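You operate a simulated robot arm through the tools that you are given. There is no shell and no other tool. Be economical: measure what you need, move in short steps, check, and stop when the job is done.

You are at the controls of a simulated two-armed robot. One attempt, no reset.

JOB
Unlock green machine two and jog its ram forward with both buttons.
Fine: shut the die cover first; the lock pin goes in its cup; switch off after.
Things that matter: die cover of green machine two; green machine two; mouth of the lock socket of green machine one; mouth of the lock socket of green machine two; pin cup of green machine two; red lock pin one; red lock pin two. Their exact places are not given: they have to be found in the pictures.

The check looks at the end state, three seconds after you hand in, the way a careful person would. Anything else that was tipped, shoved, dropped, spilled or broken makes it a failure. Lids that push on must go on centred and level and be pressed home; caps that screw on are set level and turned clockwise until they are tight.

ROBOT AND FRAMES
Two 7-joint arms with two-finger parallel grippers on one trunk, on a base that drives. Base frame: it is fixed to the floor where the robot stands at the start and does not move with it; the origin is under the middle of the robot, x ahead of it, y to its left, z up. Lengths are in mm, angles in rad, forces in N, time in s.
The left shoulder is at the start at [60, 144, 926], the right one opposite. With the tool pointing down near the work surface each hand reaches from about 300 to 720 mm from the robot's upright axis, wherever it stands, measured 20 degrees to its own side. Places, roughly: die cover of green machine two [700, -100, 1100]; green machine two [700, -400, 900]; mouth of the lock socket of green machine one [-1200, 800, 900]; mouth of the lock socket of green machine two [500, 300, 900]; pin cup of green machine two [500, 200, 900]; red lock pin one (3x3x5 cm) [-1200, 800, 900]; red lock pin two (3x3x5 cm) [500, 300, 900]. Payload 1.57 kg a hand.
The TCP of each hand is the grasp point between the finger pads, 30 mm short of the fingertips. In the tool frame z runs along the fingers and y along their closing line. The gripper opens to 110 mm. The fingers are 24 mm wide and 12 mm thick; the gripper's body (48 by 112 mm) begins 78 mm behind the TCP.
Orientation is that of the tool frame in the base frame, as a unit quaternion [x, y, z, w]. With the fingers straight down and closing along the base's y, the tool's x points along the base's -x, its y along +y and its z along -z.

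CONTROLS
- The arms move only by the tool servo_tool. It takes "left_increments", "right_increments" or both (then of equal length, played together; a hand with none holds still); each is a list of rows, each a list of 3 entries, a list of its own where there are three numbers: the turn, a rotation vector about the tool's x, y, z in units of 4 degrees (1.0 is 4 degrees), then the shift along the tool's x, y, z in units of 40 mm (1.0 is 40 mm), then the finger opening in mm, from 0 to 110. In form: [[[rx, ry, rz], [x, y, z], hand], ...]. A call has 1 to 12 rows; each row shifts and turns the commanded pose from where the row before left it, along the tool's axes as they then stand. A call with a number of a shift or a turn outside -1 to 1 is refused whole. Rows are played at 5 a second. More than 50 mm and 0.15 rad between two rows, or a gripper value outside its range, and nothing of the call is played. A pose out of reach is approached as far as the arm can. The call stops where the force on the tool passes 60 N (or 10 N more than at its start, if that is more) or the arm is blocked; 0.2 s more then pass. Each finger travels about 45 mm/s and halts on what it meets, pressing with about 41 N; the grip force reading is that of the motor and also rises with nothing between the fingers. The clock runs only during rows and for 0.2 s after the last one: add rows that do not move to give the fingers time. The reply holds the time, the measured pose of the TCP, the force on the tool along the base axes, the opening and the grip force, in the units named above and with some noise, with the torque about the TCP (base axes, N m) and any sound that the robot's microphone picked up.
- Cameras (640 x 400 px; columns grow to the right, rows downward): "scene" is now at [52.6, 8.9, 1540.9]; the picture's right is [0.11, -0.99, 0.00], its down [-0.69, -0.07, -0.72] and it looks along [0.71, 0.08, -0.70] (base axes); focal length 282 px, centre (320, 200). "left" rides on the left gripper at [70, -16, -141] in its tool frame; the picture's right is [0.23, 0.97, 0.00], its down [-0.86, 0.20, -0.48] and it looks along [-0.47, 0.11, 0.88] (tool axes); focal length 222 px, centre (320, 200). "right" rides on the right gripper at [70, 16, -141] in its tool frame; the picture's right is [-0.23, 0.97, 0.00], its down [-0.86, -0.20, -0.48] and it looks along [-0.47, -0.11, 0.88] (tool axes); focal length 222 px, centre (320, 200).
- grab_frame(camera): a new picture of that camera. The clock stands still meanwhile.
- slide_trunk(by): slides the trunk up (or, below 0, down) by that many mm; the arms and the scene camera ride with it, the base frame stays. It gives what a move gives, with no picture.
- roll_base(legs): drives the robot by 1 to 6 legs, each [ahead, left, turn to the left] in mm, mm and rad, along the robot's own axes; the way and the turn of a leg run together, so that a leg with both is an arc; at most 1500 mm and 3.142 rad a leg. The arms and the cameras ride along, it lands a little off, and it stops where it bumps. It gives what a move gives.
- aim_head(pan, tilt): turns the head with the scene camera to pan (to the left, within 1.501 rad either way) and tilt (down, from -0.506 to 1.204), counted from straight ahead of the robot. It gives what a move gives.
- measure_at(camera, pixels): there is no depth. For up to 12 entries [column, row, z] of the newest picture of that camera ("zoom" is the newest enlarged one), the place [x, y] in the base frame at which the ray of that pixel passes the height z, good to about 2 mm. The clock stands still meanwhile.
- zoom(camera, box): a new picture of the part [left, top, right, bottom] of that camera's present view, enlarged. The clock stands still meanwhile.
- close_job(): hands the job in; it is judged then, once.

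Keep the steps short. Do not move on a guess: measure, check each grasp and each placing, and mend mistakes. In all there are 80 turns and 78 pictures (those below and enlarged ones count). Leave the grippers open and the arms clear of the work at the hand-in unless told otherwise, and finish with a single line.

The tools are called after ">>>" as name(argument=value, ...) on one line, values as JSON. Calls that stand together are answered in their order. servo_tool: Moves the arms, as the interface text tells. Its arguments: {"type":"object","properties":{"left_increments":{"type":"array","items":{"type":"array"}},"right_increments":{"type":"array","items":{"type":"array"}}},"required":[]} The other tools are called the same way: slide_trunk (by) slides the trunk up or down; roll_base (legs) drives the base; aim_head (pan, tilt) turns the head that bears the scene camera; grab_frame (camera) takes a picture; measure_at (camera, pixels) gives the place at which the rays of pixels pass given heights; zoom (camera, box) takes an enlarged picture of a part of a camera's view; close_job () hands the job in.

At the start:

```text
time_s: 0.0
left_tool_pos: [333.5, 320.7, 1000.0]
left_ee_rot: [0.0, 1.0, 0.0, 0.0]
left_force: [0.2, 0.2, 0.0]
left_wrist_torque: [0.01, 0.02, 0.0]
left_grip_width: 110.2
left_grip_force: 0.1
right_tool_pos: [389.9, 20.8, 999.2]
right_ee_rot: [-0.001, 1.0, 0.0, 0.0]
right_force: [-0.6, -0.5, 0.0]
right_wrist_torque: [0.02, 0.01, 0.0]
right_grip_width: 109.9
right_grip_force: 0.0
trunk travel left (down, up): [-525.0, 65.0]
robot x, y, heading: [0.3, 3.4, -0.005]
head pan, tilt: [0.106, 0.771]
```

scene: 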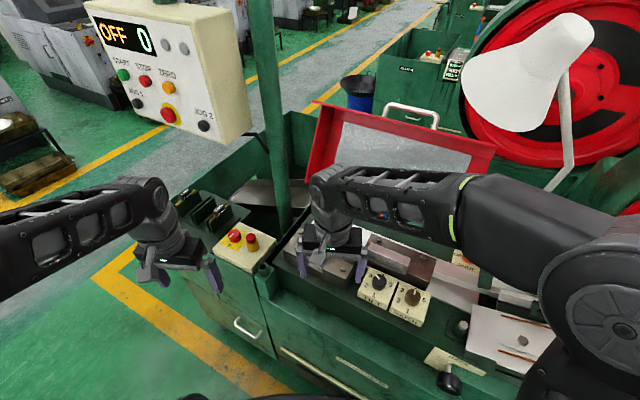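
right: 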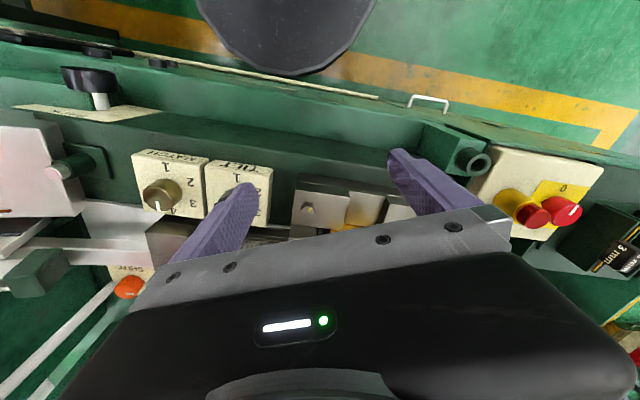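
left: 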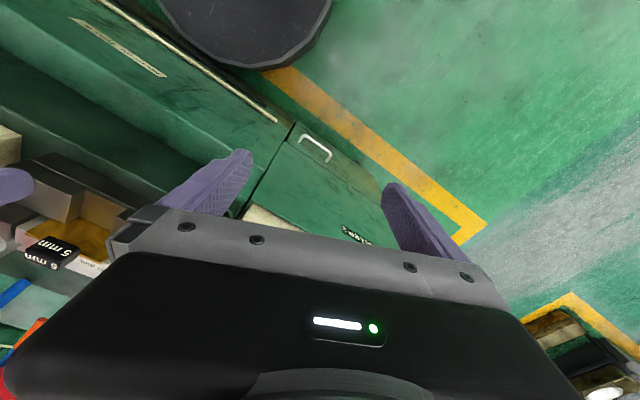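

I see the control panel (upper left), an open red cover, and a lock plate with red pins near (240,240). I'll take enlarged views of each.

>>> zoom(camera="scene", box=[170, 180, 330, 280])

>>> zoom(camera="scene", box=[80, 0, 280, 150])

>>> zoom(camera="scene", box=[290, 90, 530, 240])

>>> zoom(camera="right", box=[440, 120, 640, 260])

>>> zoom(camera="scene", box=[340, 220, 560, 370])

```text
4.00 times, centred on (250, 230) of scene
```

zoom: 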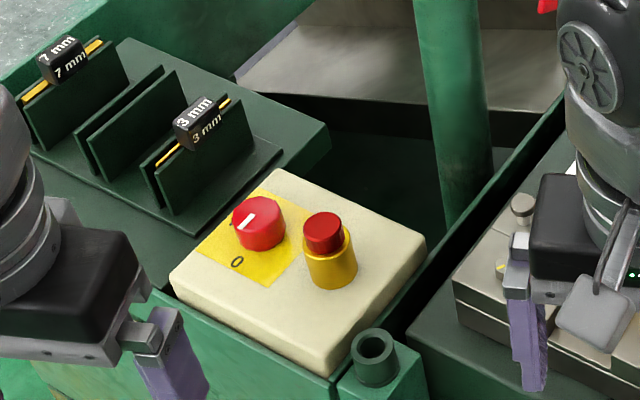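

```text
2.67 times, centred on (180, 75) of scene
```

zoom: 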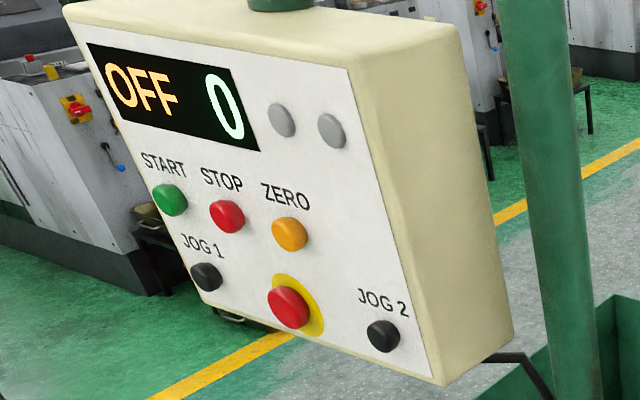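

```text
2.67 times, centred on (410, 165) of scene
```

zoom: 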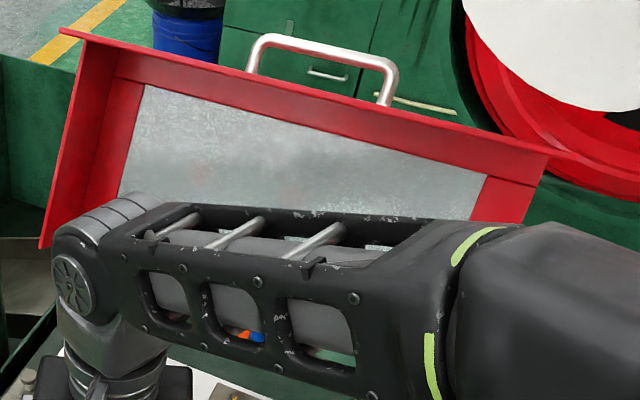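

```text
2.86 times, centred on (540, 190) of right
```

zoom: 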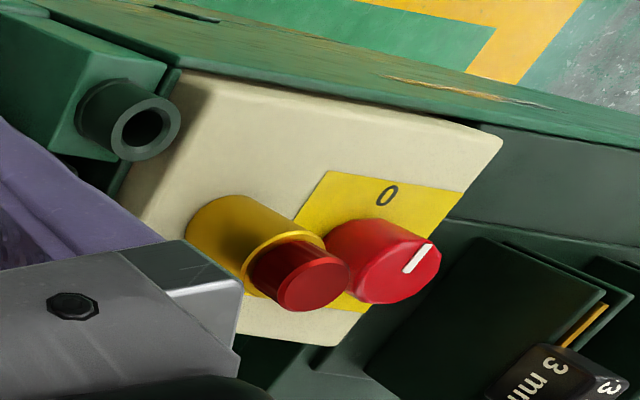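

```text
2.67 times, centred on (450, 295) of scene
```

zoom: 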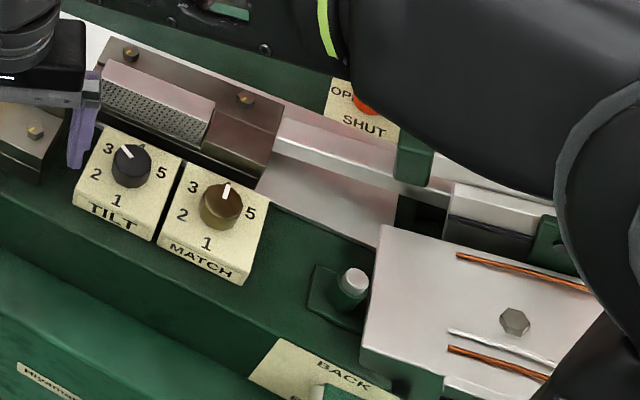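

I see the red pin in the yellow lock socket with a green cup near it, the switch knob at 0, and a BACK/... lever. I'll look at the labels and at the area around.

>>> zoom(camera="scene", box=[410, 310, 530, 400])

>>> aim_head(pan=-0.3, tilt=0.9)

>>> grab_frame(camera="scene")

>>> zoom(camera="left", box=[0, 120, 400, 400])

```text
4.44 times, centred on (470, 355) of scene
```

zoom: 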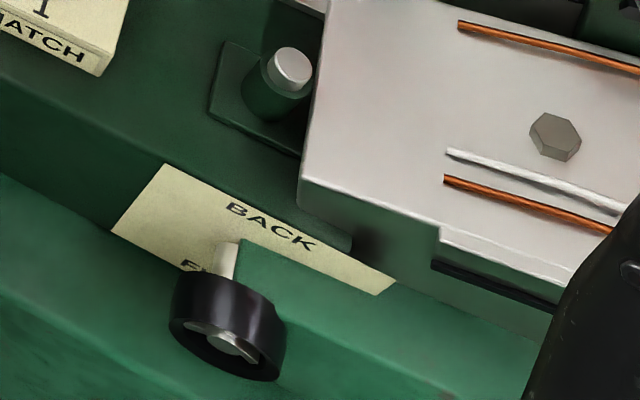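

```text
time_s: 0.9
left_tool_pos: [332.7, 319.2, 1000.5]
left_ee_rot: [0.0, 1.0, 0.0, 0.0]
left_force: [-0.7, -0.2, -0.2]
left_wrist_torque: [-0.03, -0.02, 0.02]
left_grip_width: 110.1
left_grip_force: 0.0
right_tool_pos: [389.0, 21.0, 999.3]
right_ee_rot: [-0.001, 1.0, 0.0, 0.0]
right_force: [-0.3, -0.3, -0.6]
right_wrist_torque: [0.01, -0.01, 0.02]
right_grip_width: 110.1
right_grip_force: 0.0
trunk travel left (down, up): [-525.0, 65.0]
robot x, y, heading: [1.0, -0.8, -0.001]
head pan, tilt: [-0.3, 0.901]
```

```text
68 pictures are left
```

scene: 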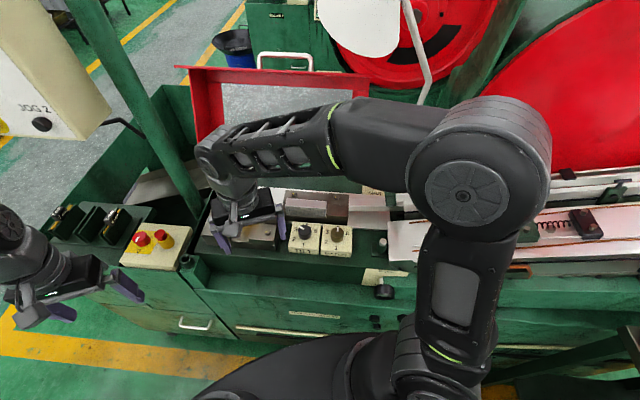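

```text
1.43 times, centred on (200, 260) of left
```

zoom: 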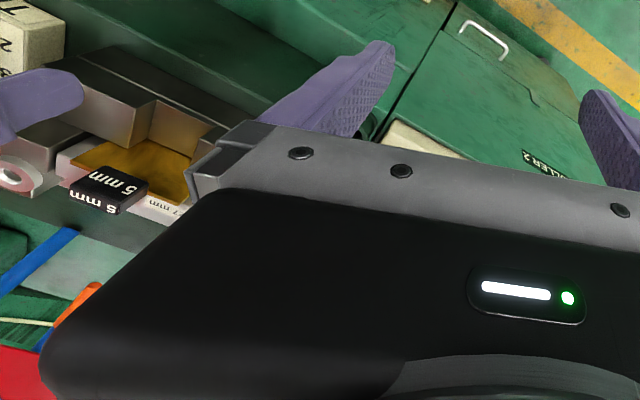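

The label says ROLLER 2, so this is the right machine. I'll read the lever, the OPEN/SHUT knob and the cover with the right camera.

>>> zoom(camera="right", box=[0, 40, 280, 220])

>>> zoom(camera="right", box=[0, 200, 240, 380])

>>> measure_at(camera="right", pixels=[[530, 213, 900], [530, 213, 940], [568, 210, 920], [472, 160, 900], [102, 80, 880], [130, 288, 880], [158, 195, 890]])

>>> zoom(camera="scene", box=[160, 30, 420, 200])

```text
2.22 times, centred on (140, 130) of right
```

zoom: 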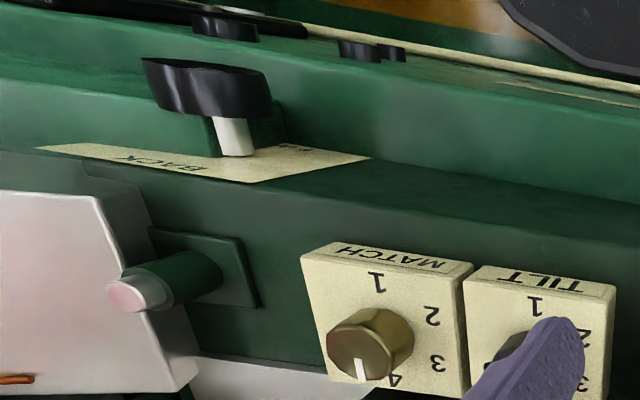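

```text
2.22 times, centred on (120, 290) of right
```

zoom: 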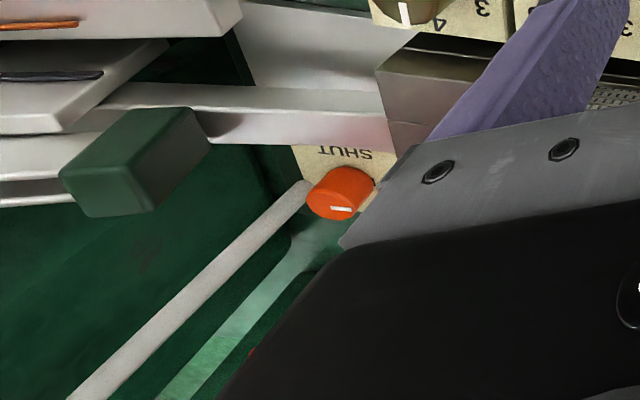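

```text
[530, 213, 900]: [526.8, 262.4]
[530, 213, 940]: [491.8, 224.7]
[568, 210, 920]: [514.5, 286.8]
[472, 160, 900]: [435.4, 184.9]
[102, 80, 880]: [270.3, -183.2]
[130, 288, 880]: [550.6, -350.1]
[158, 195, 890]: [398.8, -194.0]
```

```text
2.35 times, centred on (290, 115) of scene
```

zoom: 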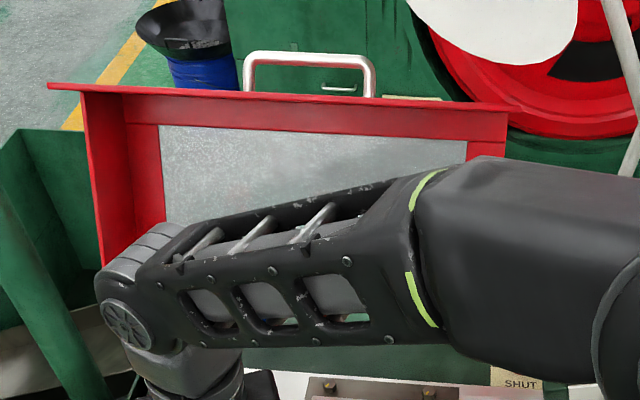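

I'll raise the right hand and move it right for a clear view of the lever, the cover and the front.

>>> servo_tool(right_increments=[[[0, 0, 0], [0, 0, -1], 110], [[0, 0, 0], [0, 0, -1], 110], [[0, 0, 0], [0, 0, -1], 110], [[0, 0, 0], [0, -1, 0], 110], [[0, 0, 0], [0, -1, 0], 110], [[0, 0, 0], [0, -1, 0], 110], [[0, 0, 0], [0, -1, 0], 110], [[0, 0, 0], [0, -1, 0], 110]])

>>> grab_frame(camera="right")

>>> grab_frame(camera="scene")

```text
time_s: 2.7
left_tool_pos: [332.7, 320.2, 999.3]
left_ee_rot: [0.0, 1.0, -0.001, 0.0]
left_force: [0.0, 0.1, -0.3]
left_wrist_torque: [0.01, 0.01, -0.01]
left_grip_width: 110.0
left_grip_force: 0.1
right_tool_pos: [389.2, -179.6, 1120.4]
right_ee_rot: [-0.001, 1.0, 0.0, 0.001]
right_force: [-0.7, -0.2, -0.4]
right_wrist_torque: [0.02, 0.04, 0.01]
right_grip_width: 110.1
right_grip_force: 0.1
right hand out of reach, approached as far as the arm can: row 3
trunk travel left (down, up): [-525.0, 65.0]
robot x, y, heading: [0.6, -0.8, 0.006]
head pan, tilt: [-0.3, 0.901]
```

```text
63 pictures are left
```

right: 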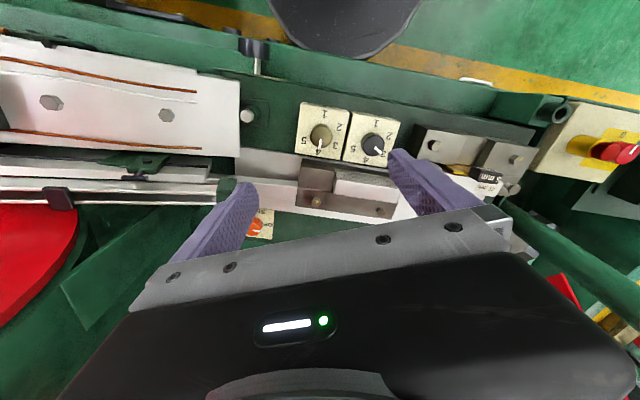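

```text
62 pictures are left
```

scene: 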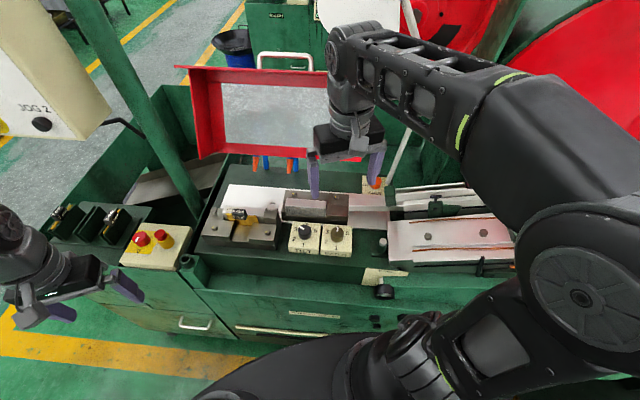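

>>> zoom(camera="scene", box=[340, 240, 440, 310])

>>> zoom(camera="right", box=[190, 20, 330, 110])

>>> zoom(camera="scene", box=[170, 40, 400, 200])

>>> measure_at(camera="right", pixels=[[255, 70, 880], [255, 40, 930], [558, 112, 880], [618, 152, 920], [580, 145, 880], [255, 225, 880], [320, 130, 900]])

>>> measure_at(camera="scene", pixels=[[384, 292, 900], [384, 275, 880], [190, 262, 880], [167, 235, 920], [142, 238, 920], [375, 183, 900], [178, 66, 1100], [330, 72, 1100], [283, 55, 1100]])

```text
5.71 times, centred on (390, 275) of scene
```

zoom: 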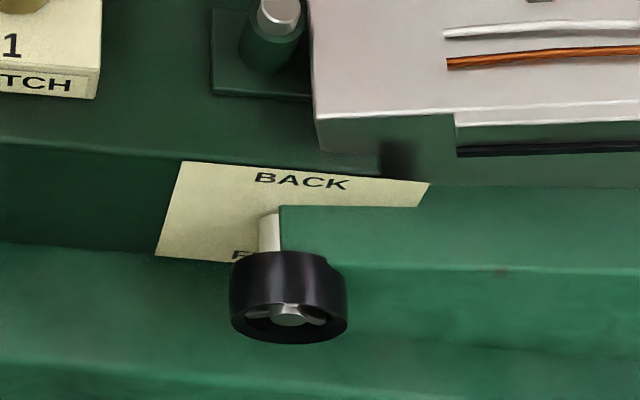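

```text
4.44 times, centred on (260, 65) of right
```

zoom: 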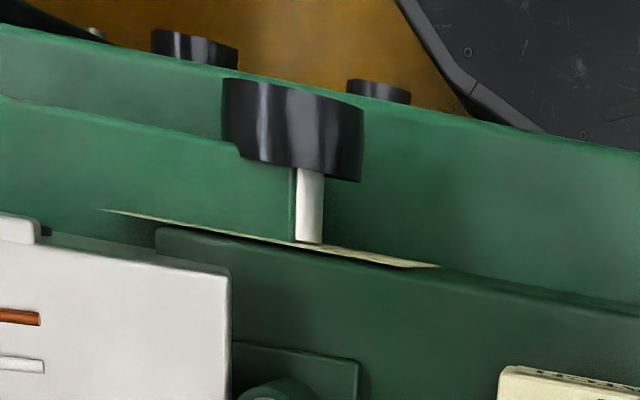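

```text
2.50 times, centred on (285, 120) of scene
```

zoom: 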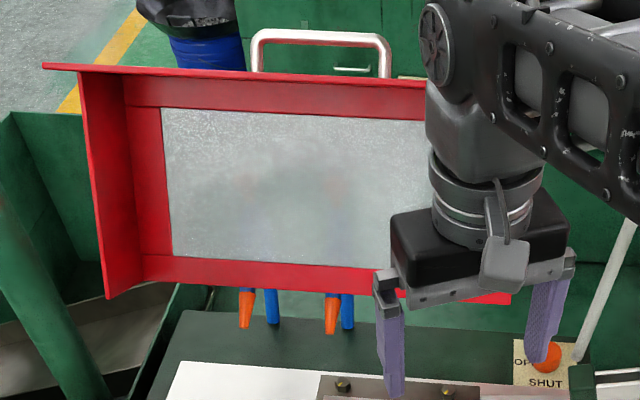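

```text
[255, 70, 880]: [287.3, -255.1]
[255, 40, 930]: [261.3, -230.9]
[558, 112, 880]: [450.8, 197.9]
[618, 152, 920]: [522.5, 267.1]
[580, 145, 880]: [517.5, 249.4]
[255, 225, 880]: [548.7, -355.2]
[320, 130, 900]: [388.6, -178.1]
```

```text
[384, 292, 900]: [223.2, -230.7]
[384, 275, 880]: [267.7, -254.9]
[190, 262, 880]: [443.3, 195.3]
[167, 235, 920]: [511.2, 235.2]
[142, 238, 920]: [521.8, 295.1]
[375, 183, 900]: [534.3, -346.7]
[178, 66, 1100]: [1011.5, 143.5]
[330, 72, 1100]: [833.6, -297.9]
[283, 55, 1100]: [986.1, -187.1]
```

The lever sits low on the front ledge at about x 260, y -260, z 830, and my arms hide things. I'll back the robot off 500 mm for an unobstructed survey.

>>> roll_base(legs=[[-500, 0, 0]])

>>> aim_head(pan=0.0, tilt=0.6)

>>> grab_frame(camera="scene")

```text
time_s: 4.9
left_tool_pos: [-0.2, 301.7, 1000.4]
left_ee_rot: [0.011, 1.0, 0.0, -0.001]
left_force: [-0.1, -0.3, 0.1]
left_wrist_torque: [0.01, 0.1, -0.01]
left_grip_width: 109.7
left_grip_force: 0.2
right_tool_pos: [45.6, -196.9, 1118.6]
right_ee_rot: [0.011, 1.0, 0.0, -0.001]
right_force: [0.1, 0.2, -0.2]
right_wrist_torque: [0.05, 0.06, -0.01]
right_grip_width: 109.9
right_grip_force: 0.0
trunk travel left (down, up): [-525.0, 65.0]
robot x, y, heading: [-340.5, -6.7, -0.022]
head pan, tilt: [-0.3, 0.901]
stopped in leg 1: the robot was blocked; the commanded pose is now the measured one
```

```text
time_s: 5.7
left_tool_pos: [-2.3, 304.6, 999.8]
left_ee_rot: [0.011, 1.0, 0.0, 0.0]
left_force: [0.4, 0.4, -0.7]
left_wrist_torque: [0.0, -0.03, 0.0]
left_grip_width: 109.9
left_grip_force: 0.0
right_tool_pos: [43.9, -195.4, 1121.6]
right_ee_rot: [0.01, 1.0, -0.001, 0.001]
right_force: [-0.1, 0.1, -0.3]
right_wrist_torque: [0.01, -0.02, 0.01]
right_grip_width: 110.0
right_grip_force: 0.1
trunk travel left (down, up): [-525.0, 65.0]
robot x, y, heading: [-341.8, -8.9, -0.025]
head pan, tilt: [0.0, 0.6]
```

```text
58 pictures are left
```

scene: 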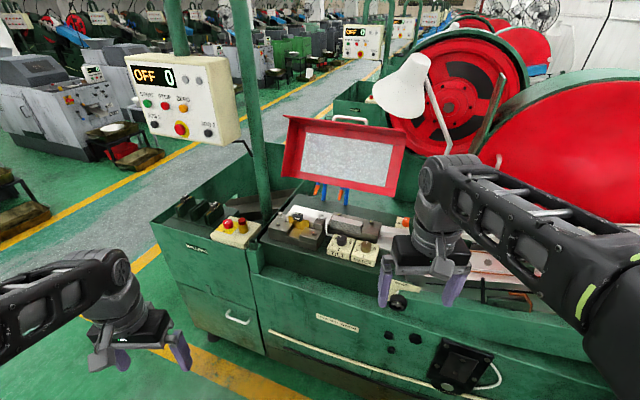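

Blocked at about 340 mm back, so I stop there. I'll zoom on the lever, panel and cover.

>>> zoom(camera="scene", box=[370, 270, 450, 325])

>>> zoom(camera="scene", box=[270, 100, 430, 220])

>>> zoom(camera="scene", box=[110, 50, 250, 150])

>>> measure_at(camera="scene", pixels=[[155, 124, 1150], [155, 124, 1250], [208, 133, 1150], [208, 133, 1250], [285, 118, 1100], [405, 128, 1100], [350, 117, 1100], [282, 175, 1000], [392, 195, 1000], [227, 225, 920], [240, 225, 920]])

```text
7.27 times, centred on (410, 298) of scene
```

zoom: 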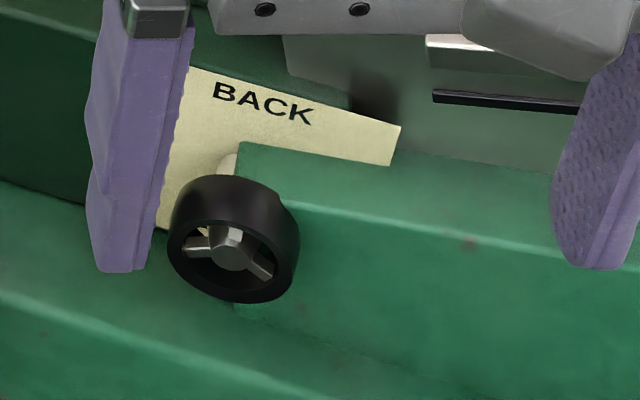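

```text
3.33 times, centred on (350, 160) of scene
```

zoom: 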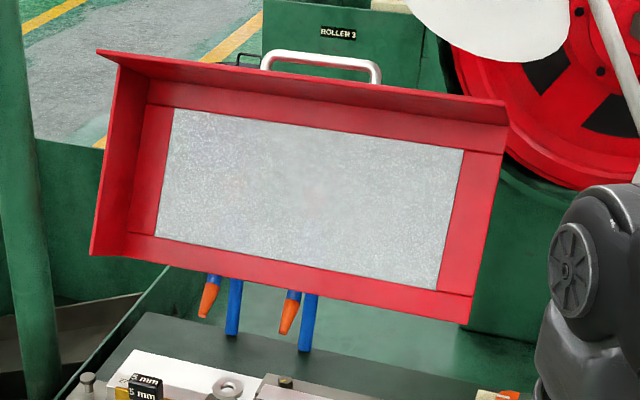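

```text
4.00 times, centred on (180, 100) of scene
```

zoom: 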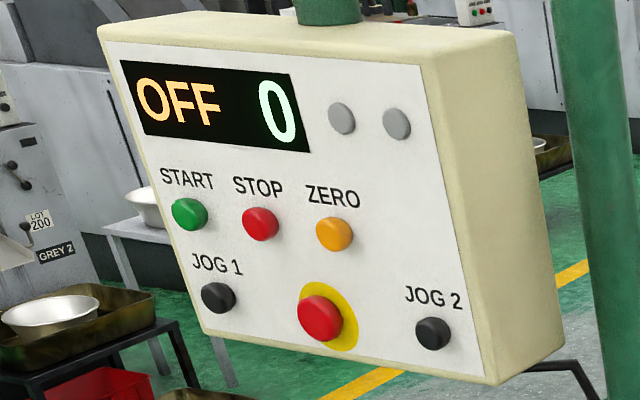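

```text
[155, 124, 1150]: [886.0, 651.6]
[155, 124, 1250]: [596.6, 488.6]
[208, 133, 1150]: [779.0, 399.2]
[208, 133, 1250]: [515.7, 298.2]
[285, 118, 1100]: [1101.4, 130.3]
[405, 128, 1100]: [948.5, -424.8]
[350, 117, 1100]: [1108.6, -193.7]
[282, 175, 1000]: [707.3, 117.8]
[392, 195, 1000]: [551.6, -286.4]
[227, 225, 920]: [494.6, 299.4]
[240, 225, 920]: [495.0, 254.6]
```

The pointer is toward the front row of the BACK/F… plate. I'll get ray data on panel and cover points to triangulate with the first picture.

>>> measure_at(camera="scene", pixels=[[283, 115, 1000], [283, 115, 1200], [281, 176.5, 1000], [281, 176.5, 1200], [406.4, 136, 1000], [406.4, 136, 1200], [394.4, 197.5, 1000], [338, 116, 1000], [366, 119, 1000], [147.25, 103.5, 1200], [147.25, 103.5, 1300], [183.5, 108.5, 1200]])

>>> measure_at(camera="scene", pixels=[[183.5, 108.5, 1300], [180, 129, 1200], [180, 129, 1250], [398, 285, 900], [398, 285, 800], [394, 282, 900], [394, 282, 800], [398, 302, 900], [398, 302, 800], [340, 188, 1000], [316, 186, 1000], [264, 250, 900]])

```text
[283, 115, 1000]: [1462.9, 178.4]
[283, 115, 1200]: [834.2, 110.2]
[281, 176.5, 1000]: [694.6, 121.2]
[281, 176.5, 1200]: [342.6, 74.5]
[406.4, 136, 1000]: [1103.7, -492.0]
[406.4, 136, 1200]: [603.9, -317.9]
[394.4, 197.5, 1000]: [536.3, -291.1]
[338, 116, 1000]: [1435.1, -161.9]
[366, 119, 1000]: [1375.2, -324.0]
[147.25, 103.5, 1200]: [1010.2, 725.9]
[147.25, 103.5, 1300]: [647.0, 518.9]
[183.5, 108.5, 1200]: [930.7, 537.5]
```

```text
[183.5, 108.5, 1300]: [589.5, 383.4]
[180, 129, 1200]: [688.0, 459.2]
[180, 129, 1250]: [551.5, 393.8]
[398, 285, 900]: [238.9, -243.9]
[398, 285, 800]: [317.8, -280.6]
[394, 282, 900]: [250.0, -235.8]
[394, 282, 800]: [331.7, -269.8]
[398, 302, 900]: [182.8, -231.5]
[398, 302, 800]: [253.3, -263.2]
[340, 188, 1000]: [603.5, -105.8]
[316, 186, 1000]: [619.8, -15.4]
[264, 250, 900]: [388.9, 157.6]
```

Triangulating (machine yawed about -0.39 rad): JOG1 is near (649, 518, 1232) and JOG2 near (566, 317, 1231). The cover top edge is at z≈1257 with the handle behind it near (700, -140, 1240), and pin, knob and cup are near y 200–290. I'll raise the left hand and trunk, then drive back in square to the machine.

>>> servo_tool(left_increments=[[[0, 0, 0], [0, 0, -1], 110], [[0, 0, 0], [0, 0, -1], 110], [[0, 0, 0], [0, 0, -0.5], 110]])

>>> slide_trunk(by=60)

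>>> roll_base(legs=[[320, 0, 0], [0, 0, -0.367]])

>>> aim_head(pan=-0.1, tilt=0.6)

>>> grab_frame(camera="scene")

```text
time_s: 6.5
left_tool_pos: [-2.7, 304.8, 1101.1]
left_ee_rot: [0.01, 1.0, 0.0, 0.0]
left_force: [0.3, 0.1, 0.1]
left_wrist_torque: [-0.02, 0.02, 0.0]
left_grip_width: 110.2
left_grip_force: 0.1
right_tool_pos: [44.0, -195.8, 1121.5]
right_ee_rot: [0.011, 1.0, -0.001, 0.001]
right_force: [0.3, -0.1, -0.4]
right_wrist_torque: [0.0, -0.03, 0.01]
right_grip_width: 110.0
right_grip_force: 0.0
trunk travel left (down, up): [-525.0, 65.0]
robot x, y, heading: [-345.8, -5.1, -0.027]
head pan, tilt: [0.0, 0.6]
```

```text
time_s: 7.5
left_tool_pos: [-1.2, 303.6, 1160.0]
left_ee_rot: [0.009, 1.0, -0.001, 0.0]
left_force: [0.3, -0.3, 0.1]
left_wrist_torque: [-0.01, -0.01, -0.04]
left_grip_width: 110.0
left_grip_force: 0.0
right_tool_pos: [44.8, -194.5, 1180.2]
right_ee_rot: [0.011, 1.0, -0.001, 0.0]
right_force: [0.3, 0.3, 0.2]
right_wrist_torque: [0.02, -0.01, 0.0]
right_grip_width: 110.2
right_grip_force: 0.2
trunk travel left (down, up): [-585.0, 5.0]
robot x, y, heading: [-340.3, -5.2, -0.021]
head pan, tilt: [0.0, 0.6]
```

```text
time_s: 10.8
left_tool_pos: [406.1, 153.5, 1161.3]
left_ee_rot: [0.194, 0.981, 0.0, 0.001]
left_force: [0.0, -0.2, -0.4]
left_wrist_torque: [0.03, 0.01, -0.01]
left_grip_width: 109.9
left_grip_force: 0.1
right_tool_pos: [267.6, -329.0, 1180.5]
right_ee_rot: [0.193, 0.981, -0.001, 0.001]
right_force: [-0.2, 0.0, 0.5]
right_wrist_torque: [0.01, -0.01, -0.01]
right_grip_width: 110.3
right_grip_force: 0.0
trunk travel left (down, up): [-585.0, 5.0]
robot x, y, heading: [-25.2, -12.3, -0.397]
head pan, tilt: [0.0, 0.6]
```

```text
time_s: 11.5
left_tool_pos: [406.3, 154.6, 1160.4]
left_ee_rot: [0.194, 0.981, 0.0, 0.0]
left_force: [-0.7, 0.4, -0.3]
left_wrist_torque: [-0.01, 0.0, 0.05]
left_grip_width: 109.8
left_grip_force: 0.0
right_tool_pos: [268.1, -328.3, 1179.9]
right_ee_rot: [0.194, 0.981, -0.001, 0.001]
right_force: [-0.1, 0.5, 1.0]
right_wrist_torque: [-0.01, 0.01, 0.02]
right_grip_width: 110.2
right_grip_force: 0.0
trunk travel left (down, up): [-585.0, 5.0]
robot x, y, heading: [-22.7, -10.0, -0.395]
head pan, tilt: [-0.099, 0.6]
```

```text
54 pictures are left
```

scene: 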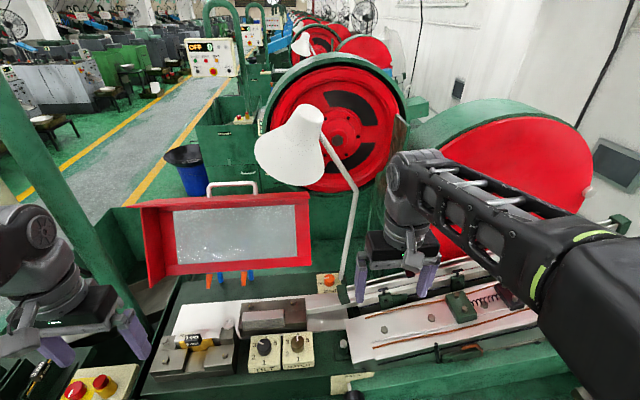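

Now square to the machine. The lamp shade is close to the cover handle, so I'll measure lamp, handle and cover points from here and zoom in.

>>> zoom(camera="scene", box=[120, 90, 360, 300])

>>> measure_at(camera="scene", pixels=[[255, 150, 1200], [255, 150, 1300], [300, 187, 1200], [300, 187, 1300], [343, 284, 900], [343, 284, 1000], [209, 184, 1200], [256, 183, 1200], [140, 205, 1200], [309, 193, 1200], [150, 288, 1000], [311, 265, 1000]])

>>> grab_frame(camera="left")

```text
1.90 times, centred on (240, 195) of scene
```

zoom: 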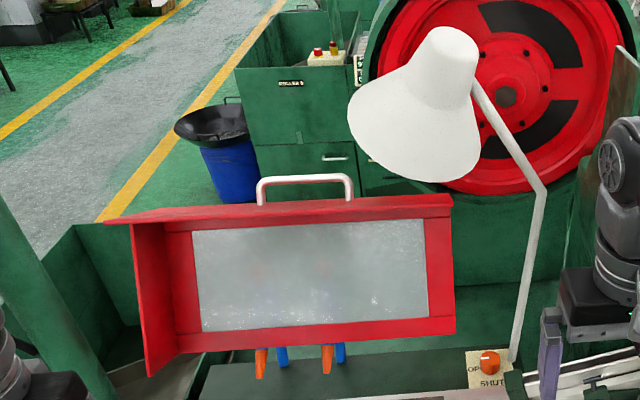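

```text
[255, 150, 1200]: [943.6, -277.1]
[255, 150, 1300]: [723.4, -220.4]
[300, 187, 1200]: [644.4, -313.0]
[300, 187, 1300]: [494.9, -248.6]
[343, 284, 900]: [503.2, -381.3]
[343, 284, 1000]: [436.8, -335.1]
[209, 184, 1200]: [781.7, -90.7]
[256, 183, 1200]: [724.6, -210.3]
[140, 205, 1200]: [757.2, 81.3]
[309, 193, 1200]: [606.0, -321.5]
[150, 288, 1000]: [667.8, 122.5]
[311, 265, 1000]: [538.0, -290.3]
```

```text
52 pictures are left
```

left: 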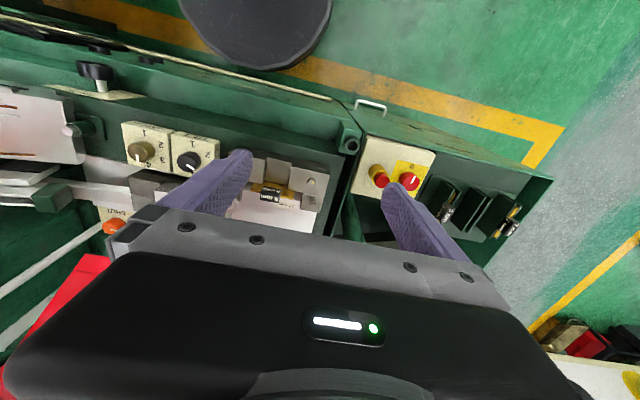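

The handle bar is near a≈715 (into the machine), z≈1220, and lamp shade is to its right. My plan is to put the closed left fingers inside the handle loop from above and swing the cover over under control. First I drive 60 mm closer, shift the left hand right, close it and pitch it forward.

>>> roll_base(legs=[[60, 0, 0]])

>>> servo_tool(left_increments=[[[0, -1, 0], [0, -1, 0], 60], [[0, -1, 0], [0, -1, 0], 20], [[0, -1, 0], [0, -1, 0], 0], [[0, -1, 0], [0, -0.5, 0], 0], [[0, -1, 0], [0, 0, -0.5], 0], [[0, -1, 0], [0, 0, -0.5], 0], [[0, 0, 0], [0, 0, -0.7], 0], [[0, 0, 0], [0, 0, -0.7], 0], [[0, 0, 0], [0, 0, -0.7], 0], [[0, 0, 0], [0, 0, -0.7], 0]])

>>> grab_frame(camera="scene")

>>> grab_frame(camera="left")

```text
time_s: 12.4
left_tool_pos: [434.4, 142.2, 1162.5]
left_ee_rot: [0.194, 0.981, 0.0, 0.0]
left_force: [-1.5, 0.4, 0.4]
left_wrist_torque: [0.02, 0.01, 0.01]
left_grip_width: 110.1
left_grip_force: 0.1
right_tool_pos: [296.3, -340.0, 1181.3]
right_ee_rot: [0.194, 0.981, 0.0, 0.001]
right_force: [-0.4, -0.7, -0.1]
right_wrist_torque: [-0.02, -0.07, -0.04]
right_grip_width: 109.8
right_grip_force: 0.1
trunk travel left (down, up): [-585.0, 5.0]
robot x, y, heading: [7.2, -26.7, -0.391]
head pan, tilt: [-0.099, 0.6]
stopped in leg 1: the robot was blocked; the commanded pose is now the measured one
```

```text
time_s: 14.6
left_tool_pos: [339.0, 29.3, 1280.7]
left_ee_rot: [0.191, 0.96, -0.041, 0.203]
left_force: [-0.1, 0.5, 0.1]
left_wrist_torque: [0.0, 0.02, -0.02]
left_grip_width: 0.2
left_grip_force: 21.7
left hand out of reach, approached as far as the arm can: row 10
right_tool_pos: [297.8, -342.2, 1179.3]
right_ee_rot: [0.194, 0.981, -0.001, 0.0]
right_force: [-0.6, 0.4, -0.7]
right_wrist_torque: [0.01, 0.07, -0.02]
right_grip_width: 110.0
right_grip_force: 0.0
trunk travel left (down, up): [-585.0, 5.0]
robot x, y, heading: [3.2, -26.5, -0.394]
head pan, tilt: [-0.099, 0.6]
```

```text
51 pictures are left
```

scene: 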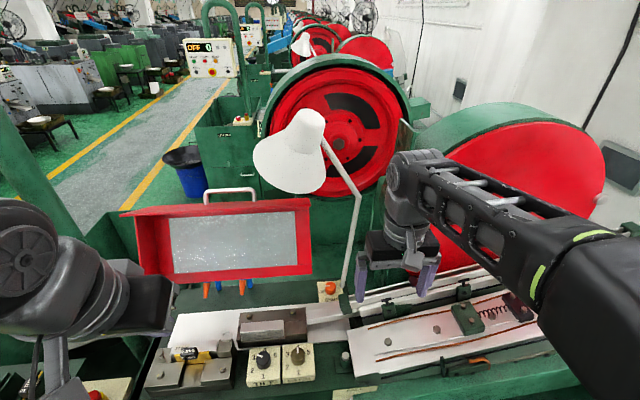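

```text
50 pictures are left
```

left: 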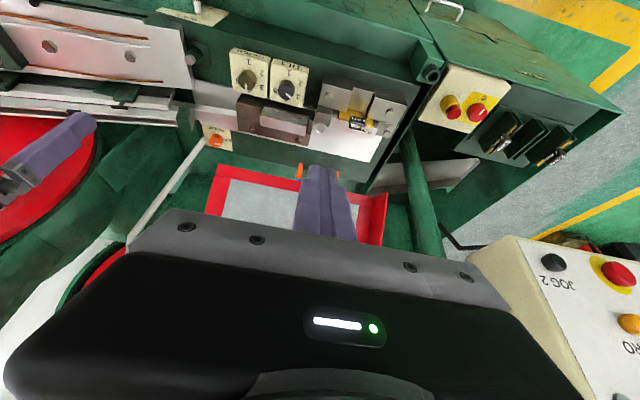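

The base touches the machine, so that's as near as it gets. I'm at z 1281 in front of the cover. I'll move forward along the machine axis at about z 1300 and look down with the left camera.

>>> servo_tool(left_increments=[[[0, 0, 0], [-0.95, 0, 0.2], 0], [[0, 0, 0], [-0.95, 0, 0.2], 0], [[0, 0, 0], [-0.914, 0, 0.407], 0], [[0, 0, 0], [-0.914, 0, 0.407], 0], [[0, 0, 0], [-0.914, 0, 0.407], 0]])

>>> grab_frame(camera="left")

```text
time_s: 15.8
left_tool_pos: [519.0, -45.6, 1297.6]
left_ee_rot: [0.19, 0.96, -0.039, 0.202]
left_force: [0.7, -0.3, -0.2]
left_wrist_torque: [0.01, 0.02, -0.02]
left_grip_width: 0.1
left_grip_force: 21.0
right_tool_pos: [298.9, -341.3, 1179.1]
right_ee_rot: [0.193, 0.981, -0.001, 0.0]
right_force: [-0.3, 0.6, 0.0]
right_wrist_torque: [0.02, 0.02, 0.0]
right_grip_width: 110.1
right_grip_force: 0.0
trunk travel left (down, up): [-585.0, 5.0]
robot x, y, heading: [8.9, -26.8, -0.387]
head pan, tilt: [-0.099, 0.6]
```

```text
49 pictures are left
```

left: 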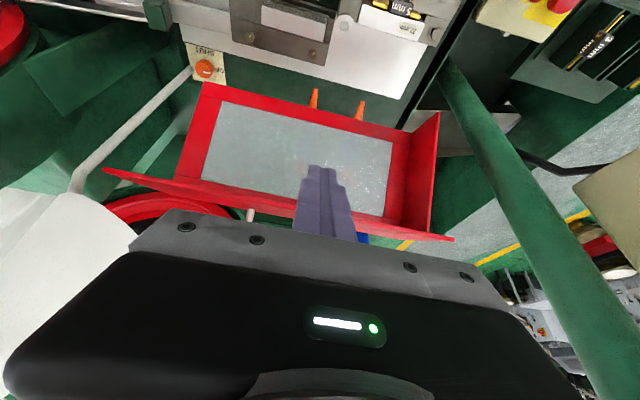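

>>> measure_at(camera="left", pixels=[[452, 240, 1258], [105, 170, 1258], [438, 113, 1037], [250, 214, 1220], [135, 235, 1300], [75, 190, 1300], [203, 84, 1020], [200, 182, 1230], [420, 228, 1230], [390, 218, 1200]])

>>> zoom(camera="left", box=[60, 60, 480, 260])

```text
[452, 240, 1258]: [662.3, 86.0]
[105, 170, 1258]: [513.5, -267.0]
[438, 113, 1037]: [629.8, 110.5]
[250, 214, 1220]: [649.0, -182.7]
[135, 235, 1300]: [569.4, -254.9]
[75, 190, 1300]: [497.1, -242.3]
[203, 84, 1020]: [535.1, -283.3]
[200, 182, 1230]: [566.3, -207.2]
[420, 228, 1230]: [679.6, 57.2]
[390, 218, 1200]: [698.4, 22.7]
```

```text
1.52 times, centred on (270, 160) of left
```

zoom: 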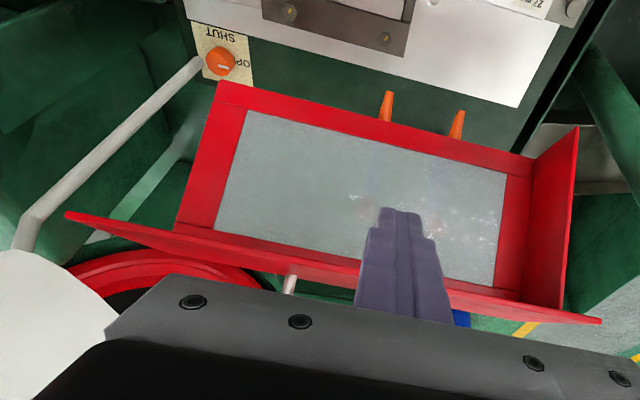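

Corner checks agree: top flange front is at z≈1258 and a≈577, and the plate is just behind it. I'll go forward 140 mm over the top edge, keeping z≈1300, and check with the scene camera.

>>> servo_tool(left_increments=[[[0, 0, 0], [-0.93, 0, 0.36], 0], [[0, 0, 0], [-0.93, 0, 0.36], 0], [[0, 0, 0], [-0.914, 0, 0.407], 0], [[0, 0, 0], [-0.5, 0, 0.22], 0]])

>>> zoom(camera="scene", box=[90, 100, 350, 300])

>>> grab_frame(camera="left")

```text
time_s: 16.8
left_tool_pos: [649.5, -100.7, 1303.7]
left_ee_rot: [0.192, 0.959, -0.04, 0.205]
left_force: [0.6, 0.4, 0.0]
left_wrist_torque: [-0.01, 0.03, -0.02]
left_grip_width: 0.0
left_grip_force: 21.5
right_tool_pos: [297.1, -340.5, 1179.2]
right_ee_rot: [0.193, 0.981, -0.001, 0.001]
right_force: [0.2, 0.5, 0.2]
right_wrist_torque: [0.01, -0.03, 0.04]
right_grip_width: 109.9
right_grip_force: 0.1
trunk travel left (down, up): [-585.0, 5.0]
robot x, y, heading: [4.9, -26.0, -0.393]
head pan, tilt: [-0.099, 0.6]
```

```text
2.00 times, centred on (220, 200) of scene
```

zoom: 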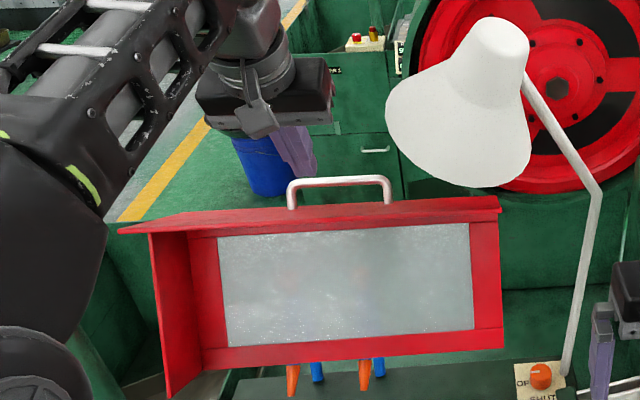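

```text
46 pictures are left
```

left: 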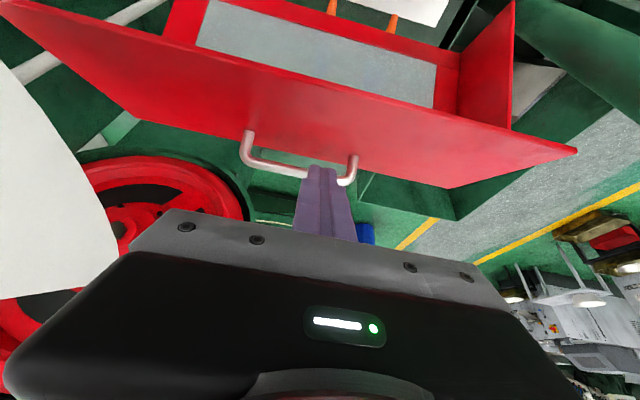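

The left camera now shows the handle: legs at (247,133) and (355,158), bar along (250,165)-(345,183). I'll intersect those rays with the scene camera's.

>>> measure_at(camera="left", pixels=[[243, 157, 1200], [243, 157, 1300], [348, 182, 1200], [348, 182, 1300], [248, 133, 1200], [248, 133, 1300], [130, 115, 1200], [130, 115, 1300], [450, 187, 1200], [450, 187, 1300], [575, 150, 1258]])

>>> measure_at(camera="scene", pixels=[[254, 190, 1200], [254, 190, 1300], [205, 191.5, 1200], [205, 191.5, 1300], [254, 202, 1200], [254, 202, 1300], [161, 214, 1200], [161, 214, 1300]])

>>> zoom(camera="left", box=[200, 90, 400, 230])

```text
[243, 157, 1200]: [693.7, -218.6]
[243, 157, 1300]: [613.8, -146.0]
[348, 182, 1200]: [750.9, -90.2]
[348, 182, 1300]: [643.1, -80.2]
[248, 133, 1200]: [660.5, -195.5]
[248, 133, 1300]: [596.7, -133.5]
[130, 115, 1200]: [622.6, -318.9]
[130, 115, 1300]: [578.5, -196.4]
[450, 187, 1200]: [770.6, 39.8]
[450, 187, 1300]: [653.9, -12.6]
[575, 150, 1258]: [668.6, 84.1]
```

```text
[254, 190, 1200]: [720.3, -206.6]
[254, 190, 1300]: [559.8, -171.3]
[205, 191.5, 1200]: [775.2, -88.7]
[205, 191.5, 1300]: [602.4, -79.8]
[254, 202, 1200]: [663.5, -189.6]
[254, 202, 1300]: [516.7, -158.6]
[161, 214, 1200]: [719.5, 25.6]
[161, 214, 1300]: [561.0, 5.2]
```

```text
2.86 times, centred on (300, 160) of left
```

zoom: 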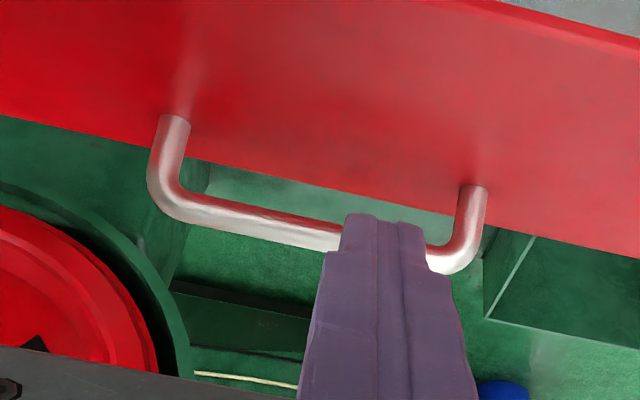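

The handle bar lies on the sloping top flange: from (667,-195,1233) to (711,-86,1237). I'll turn the hand 90° about its own axis so that the fingers straddle the bar, camera swinging away from the lamp.

>>> servo_tool(left_increments=[[[0, 0, 1], [0, 0, 0], 0], [[0, 0, 1], [0, 0, 0], 0], [[0, 0, 1], [0, 0, 0], 0], [[0, 0, 1], [0, 0, 0], 0], [[0, 0, 1], [0, 0, 0], 0], [[0, 0, 1], [0, 0, 0], 0], [[0, 0, 1], [0, 0, 0], 0], [[0, 0, 1], [0, 0, 0], 0], [[0, 0, 1], [0, 0, 0], 0], [[0, 0, 1], [0, 0, 0], 0], [[0, 0, 1], [0, 0, 0], 0], [[0, 0, 1], [0, 0, 0], 0]])

>>> servo_tool(left_increments=[[[0, 0, 1], [0, 0, 0], 0], [[0, 0, 1], [0, 0, 0], 0], [[0, 0, 1], [0, 0, 0], 0], [[0, 0, 1], [0, 0, 0], 0], [[0, 0, 1], [0, 0, 0], 0], [[0, 0, 1], [0, 0, 0], 0], [[0, 0, 1], [0, 0, 0], 0], [[0, 0, 1], [0, 0, 0], 20], [[0, 0, 1], [0, 0, 0], 40], [[0, 0, 1], [0, 0, 0], 50], [[0, 0, 0.5], [0, 0, 0], 50], [[0, 0, 0], [0, 0, 0], 50]])

>>> zoom(camera="scene", box=[90, 100, 350, 300])

>>> grab_frame(camera="left")

```text
time_s: 19.4
left_tool_pos: [649.2, -99.5, 1301.2]
left_ee_rot: [0.564, 0.799, 0.046, 0.203]
left_force: [0.1, -1.1, 0.7]
left_wrist_torque: [-0.02, 0.03, -0.01]
left_grip_width: 0.2
left_grip_force: 21.2
right_tool_pos: [298.1, -341.5, 1180.1]
right_ee_rot: [0.193, 0.981, -0.001, 0.0]
right_force: [-0.1, 0.0, 0.3]
right_wrist_torque: [0.02, -0.04, -0.02]
right_grip_width: 110.0
right_grip_force: 0.1
trunk travel left (down, up): [-585.0, 5.0]
robot x, y, heading: [5.0, -25.9, -0.392]
head pan, tilt: [-0.099, 0.6]
```

```text
time_s: 22.0
left_tool_pos: [649.6, -99.3, 1302.4]
left_ee_rot: [0.813, 0.544, 0.117, 0.172]
left_force: [0.2, -0.1, -0.5]
left_wrist_torque: [0.0, 0.01, -0.01]
left_grip_width: 50.0
left_grip_force: 0.1
right_tool_pos: [297.7, -339.9, 1179.0]
right_ee_rot: [0.193, 0.981, -0.001, 0.0]
right_force: [-0.6, 0.1, -0.3]
right_wrist_torque: [0.01, -0.01, 0.01]
right_grip_width: 110.4
right_grip_force: 0.1
trunk travel left (down, up): [-585.0, 5.0]
robot x, y, heading: [4.1, -26.0, -0.4]
head pan, tilt: [-0.099, 0.6]
```

```text
2.00 times, centred on (220, 200) of scene
```

zoom: 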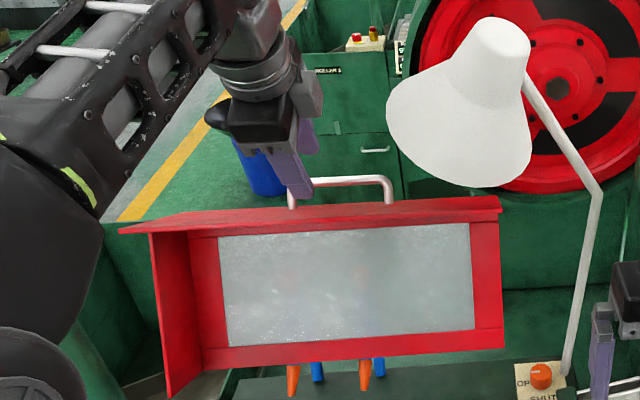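

```text
43 pictures are left
```

left: 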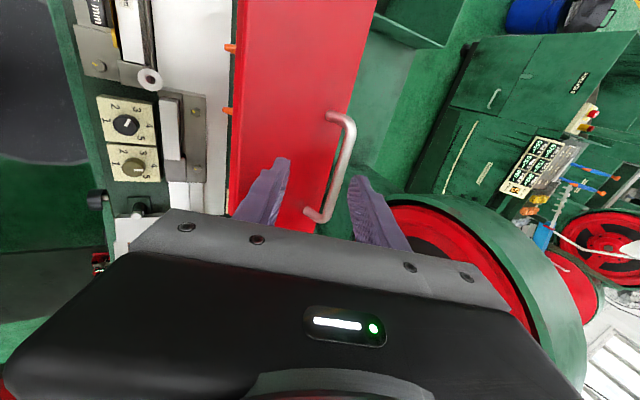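

The bar sits between the open fingers in view. I'll align (21 mm across, 10 mm along), narrow to 32 mm and go down 60 mm along the fingers.

>>> servo_tool(left_increments=[[[0, 0, 0], [-0.25, 0.52, 0], 36], [[0, 0, 0], [0, 0, 0.5], 32], [[0, 0, 0], [0, 0, 0.5], 32], [[0, 0, 0], [0, 0, 0.5], 32]])

>>> zoom(camera="left", box=[200, 80, 440, 240])

>>> zoom(camera="scene", box=[140, 130, 320, 250])

```text
time_s: 23.0
left_tool_pos: [664.6, -106.6, 1259.5]
left_ee_rot: [0.811, 0.543, 0.12, 0.183]
left_force: [-13.5, 8.7, 56.2]
left_wrist_torque: [0.62, 0.88, -0.01]
left_grip_width: 23.7
left_grip_force: 0.0
left hand out of reach, approached as far as the arm can: row 1
right_tool_pos: [290.7, -338.7, 1183.1]
right_ee_rot: [0.194, 0.981, -0.001, 0.004]
right_force: [-0.8, 0.7, -0.1]
right_wrist_torque: [-0.05, -0.01, 0.02]
right_grip_width: 110.0
right_grip_force: 0.0
trunk travel left (down, up): [-585.0, 5.0]
robot x, y, heading: [5.7, -24.4, -0.395]
head pan, tilt: [-0.099, 0.6]
```

```text
2.50 times, centred on (320, 160) of left
```

zoom: 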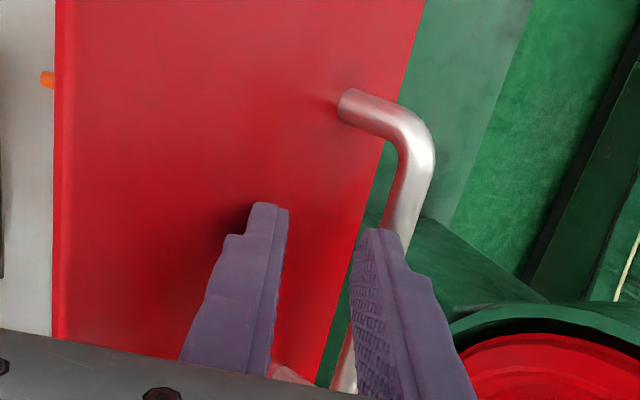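

```text
3.33 times, centred on (230, 190) of scene
```

zoom: 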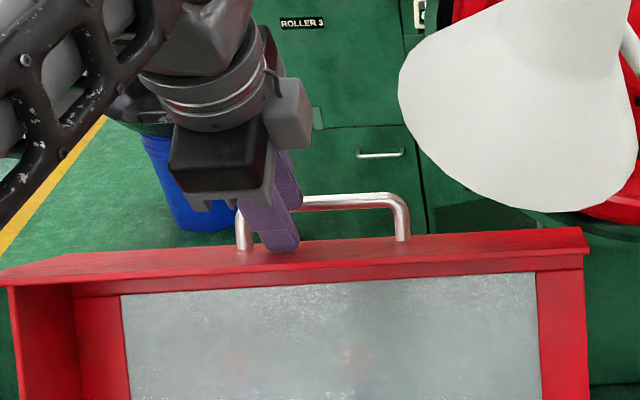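

Contact at 56 N: the arm ran out of forward reach, so the back finger is on top of the bar. I back off 25 mm and tilt the hand further (about 38°) to gain reach. I'll then check before going down.

>>> servo_tool(left_increments=[[[0, 0, 0], [0, 0, -0.63], 32], [[-1, 0, 0], [-0.25, 0, 0], 32], [[-1, 0, 0], [0, 0, 0], 32], [[-1.25, 0, 0], [0, 0, 0], 32]])

>>> servo_tool(left_increments=[[[-1, 0, 0], [-0.25, 0, 0], 32], [[-1, 0, 0], [0, 0, 0], 32], [[-1, 0, 0], [0, 0, 0], 32]])

```text
refused: -1.25 is not a number from -1 to 1
```

```text
time_s: 23.8
left_tool_pos: [666.3, -114.5, 1252.3]
left_ee_rot: [0.788, 0.529, 0.174, 0.261]
left_force: [-4.2, 12.7, 33.1]
left_wrist_torque: [0.54, 0.14, 0.01]
left_grip_width: 20.3
left_grip_force: 0.0
right_tool_pos: [294.2, -338.0, 1182.7]
right_ee_rot: [0.194, 0.981, -0.001, 0.002]
right_force: [0.5, 0.0, 0.5]
right_wrist_torque: [-0.01, -0.02, 0.0]
right_grip_width: 110.2
right_grip_force: 0.1
trunk travel left (down, up): [-585.0, 5.0]
robot x, y, heading: [4.3, -29.9, -0.388]
head pan, tilt: [-0.099, 0.6]
```

The back-off row was refused, so only the tilt happened while in light contact (33 N). I'll back off now along the fingers.

>>> servo_tool(left_increments=[[[0, 0, 0], [0, 0, -0.5], 32], [[0, 0, 0], [0, 0, -0.5], 32], [[0, 0, 0], [0, 0, 0], 32]])

>>> zoom(camera="left", box=[200, 80, 440, 240])

```text
time_s: 24.6
left_tool_pos: [645.8, -109.0, 1278.5]
left_ee_rot: [0.791, 0.529, 0.171, 0.255]
left_force: [-0.3, -0.3, -0.2]
left_wrist_torque: [0.07, 0.03, 0.01]
left_grip_width: 31.9
left_grip_force: 0.1
right_tool_pos: [297.5, -341.4, 1180.1]
right_ee_rot: [0.194, 0.981, -0.001, 0.001]
right_force: [-0.1, -0.8, -0.2]
right_wrist_torque: [0.0, -0.04, -0.02]
right_grip_width: 109.8
right_grip_force: 0.0
trunk travel left (down, up): [-585.0, 5.0]
robot x, y, heading: [4.1, -27.4, -0.392]
head pan, tilt: [-0.099, 0.6]
```

```text
2.50 times, centred on (320, 160) of left
```

zoom: 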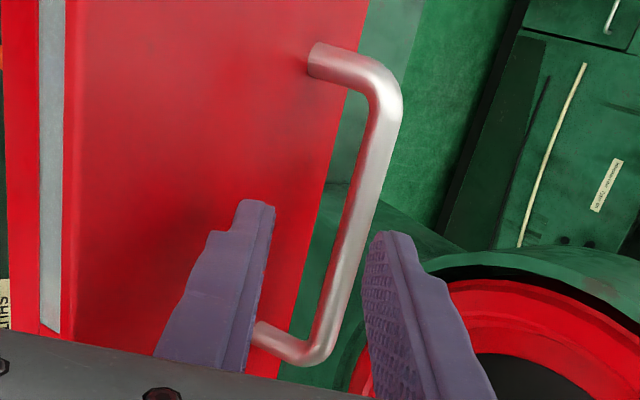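

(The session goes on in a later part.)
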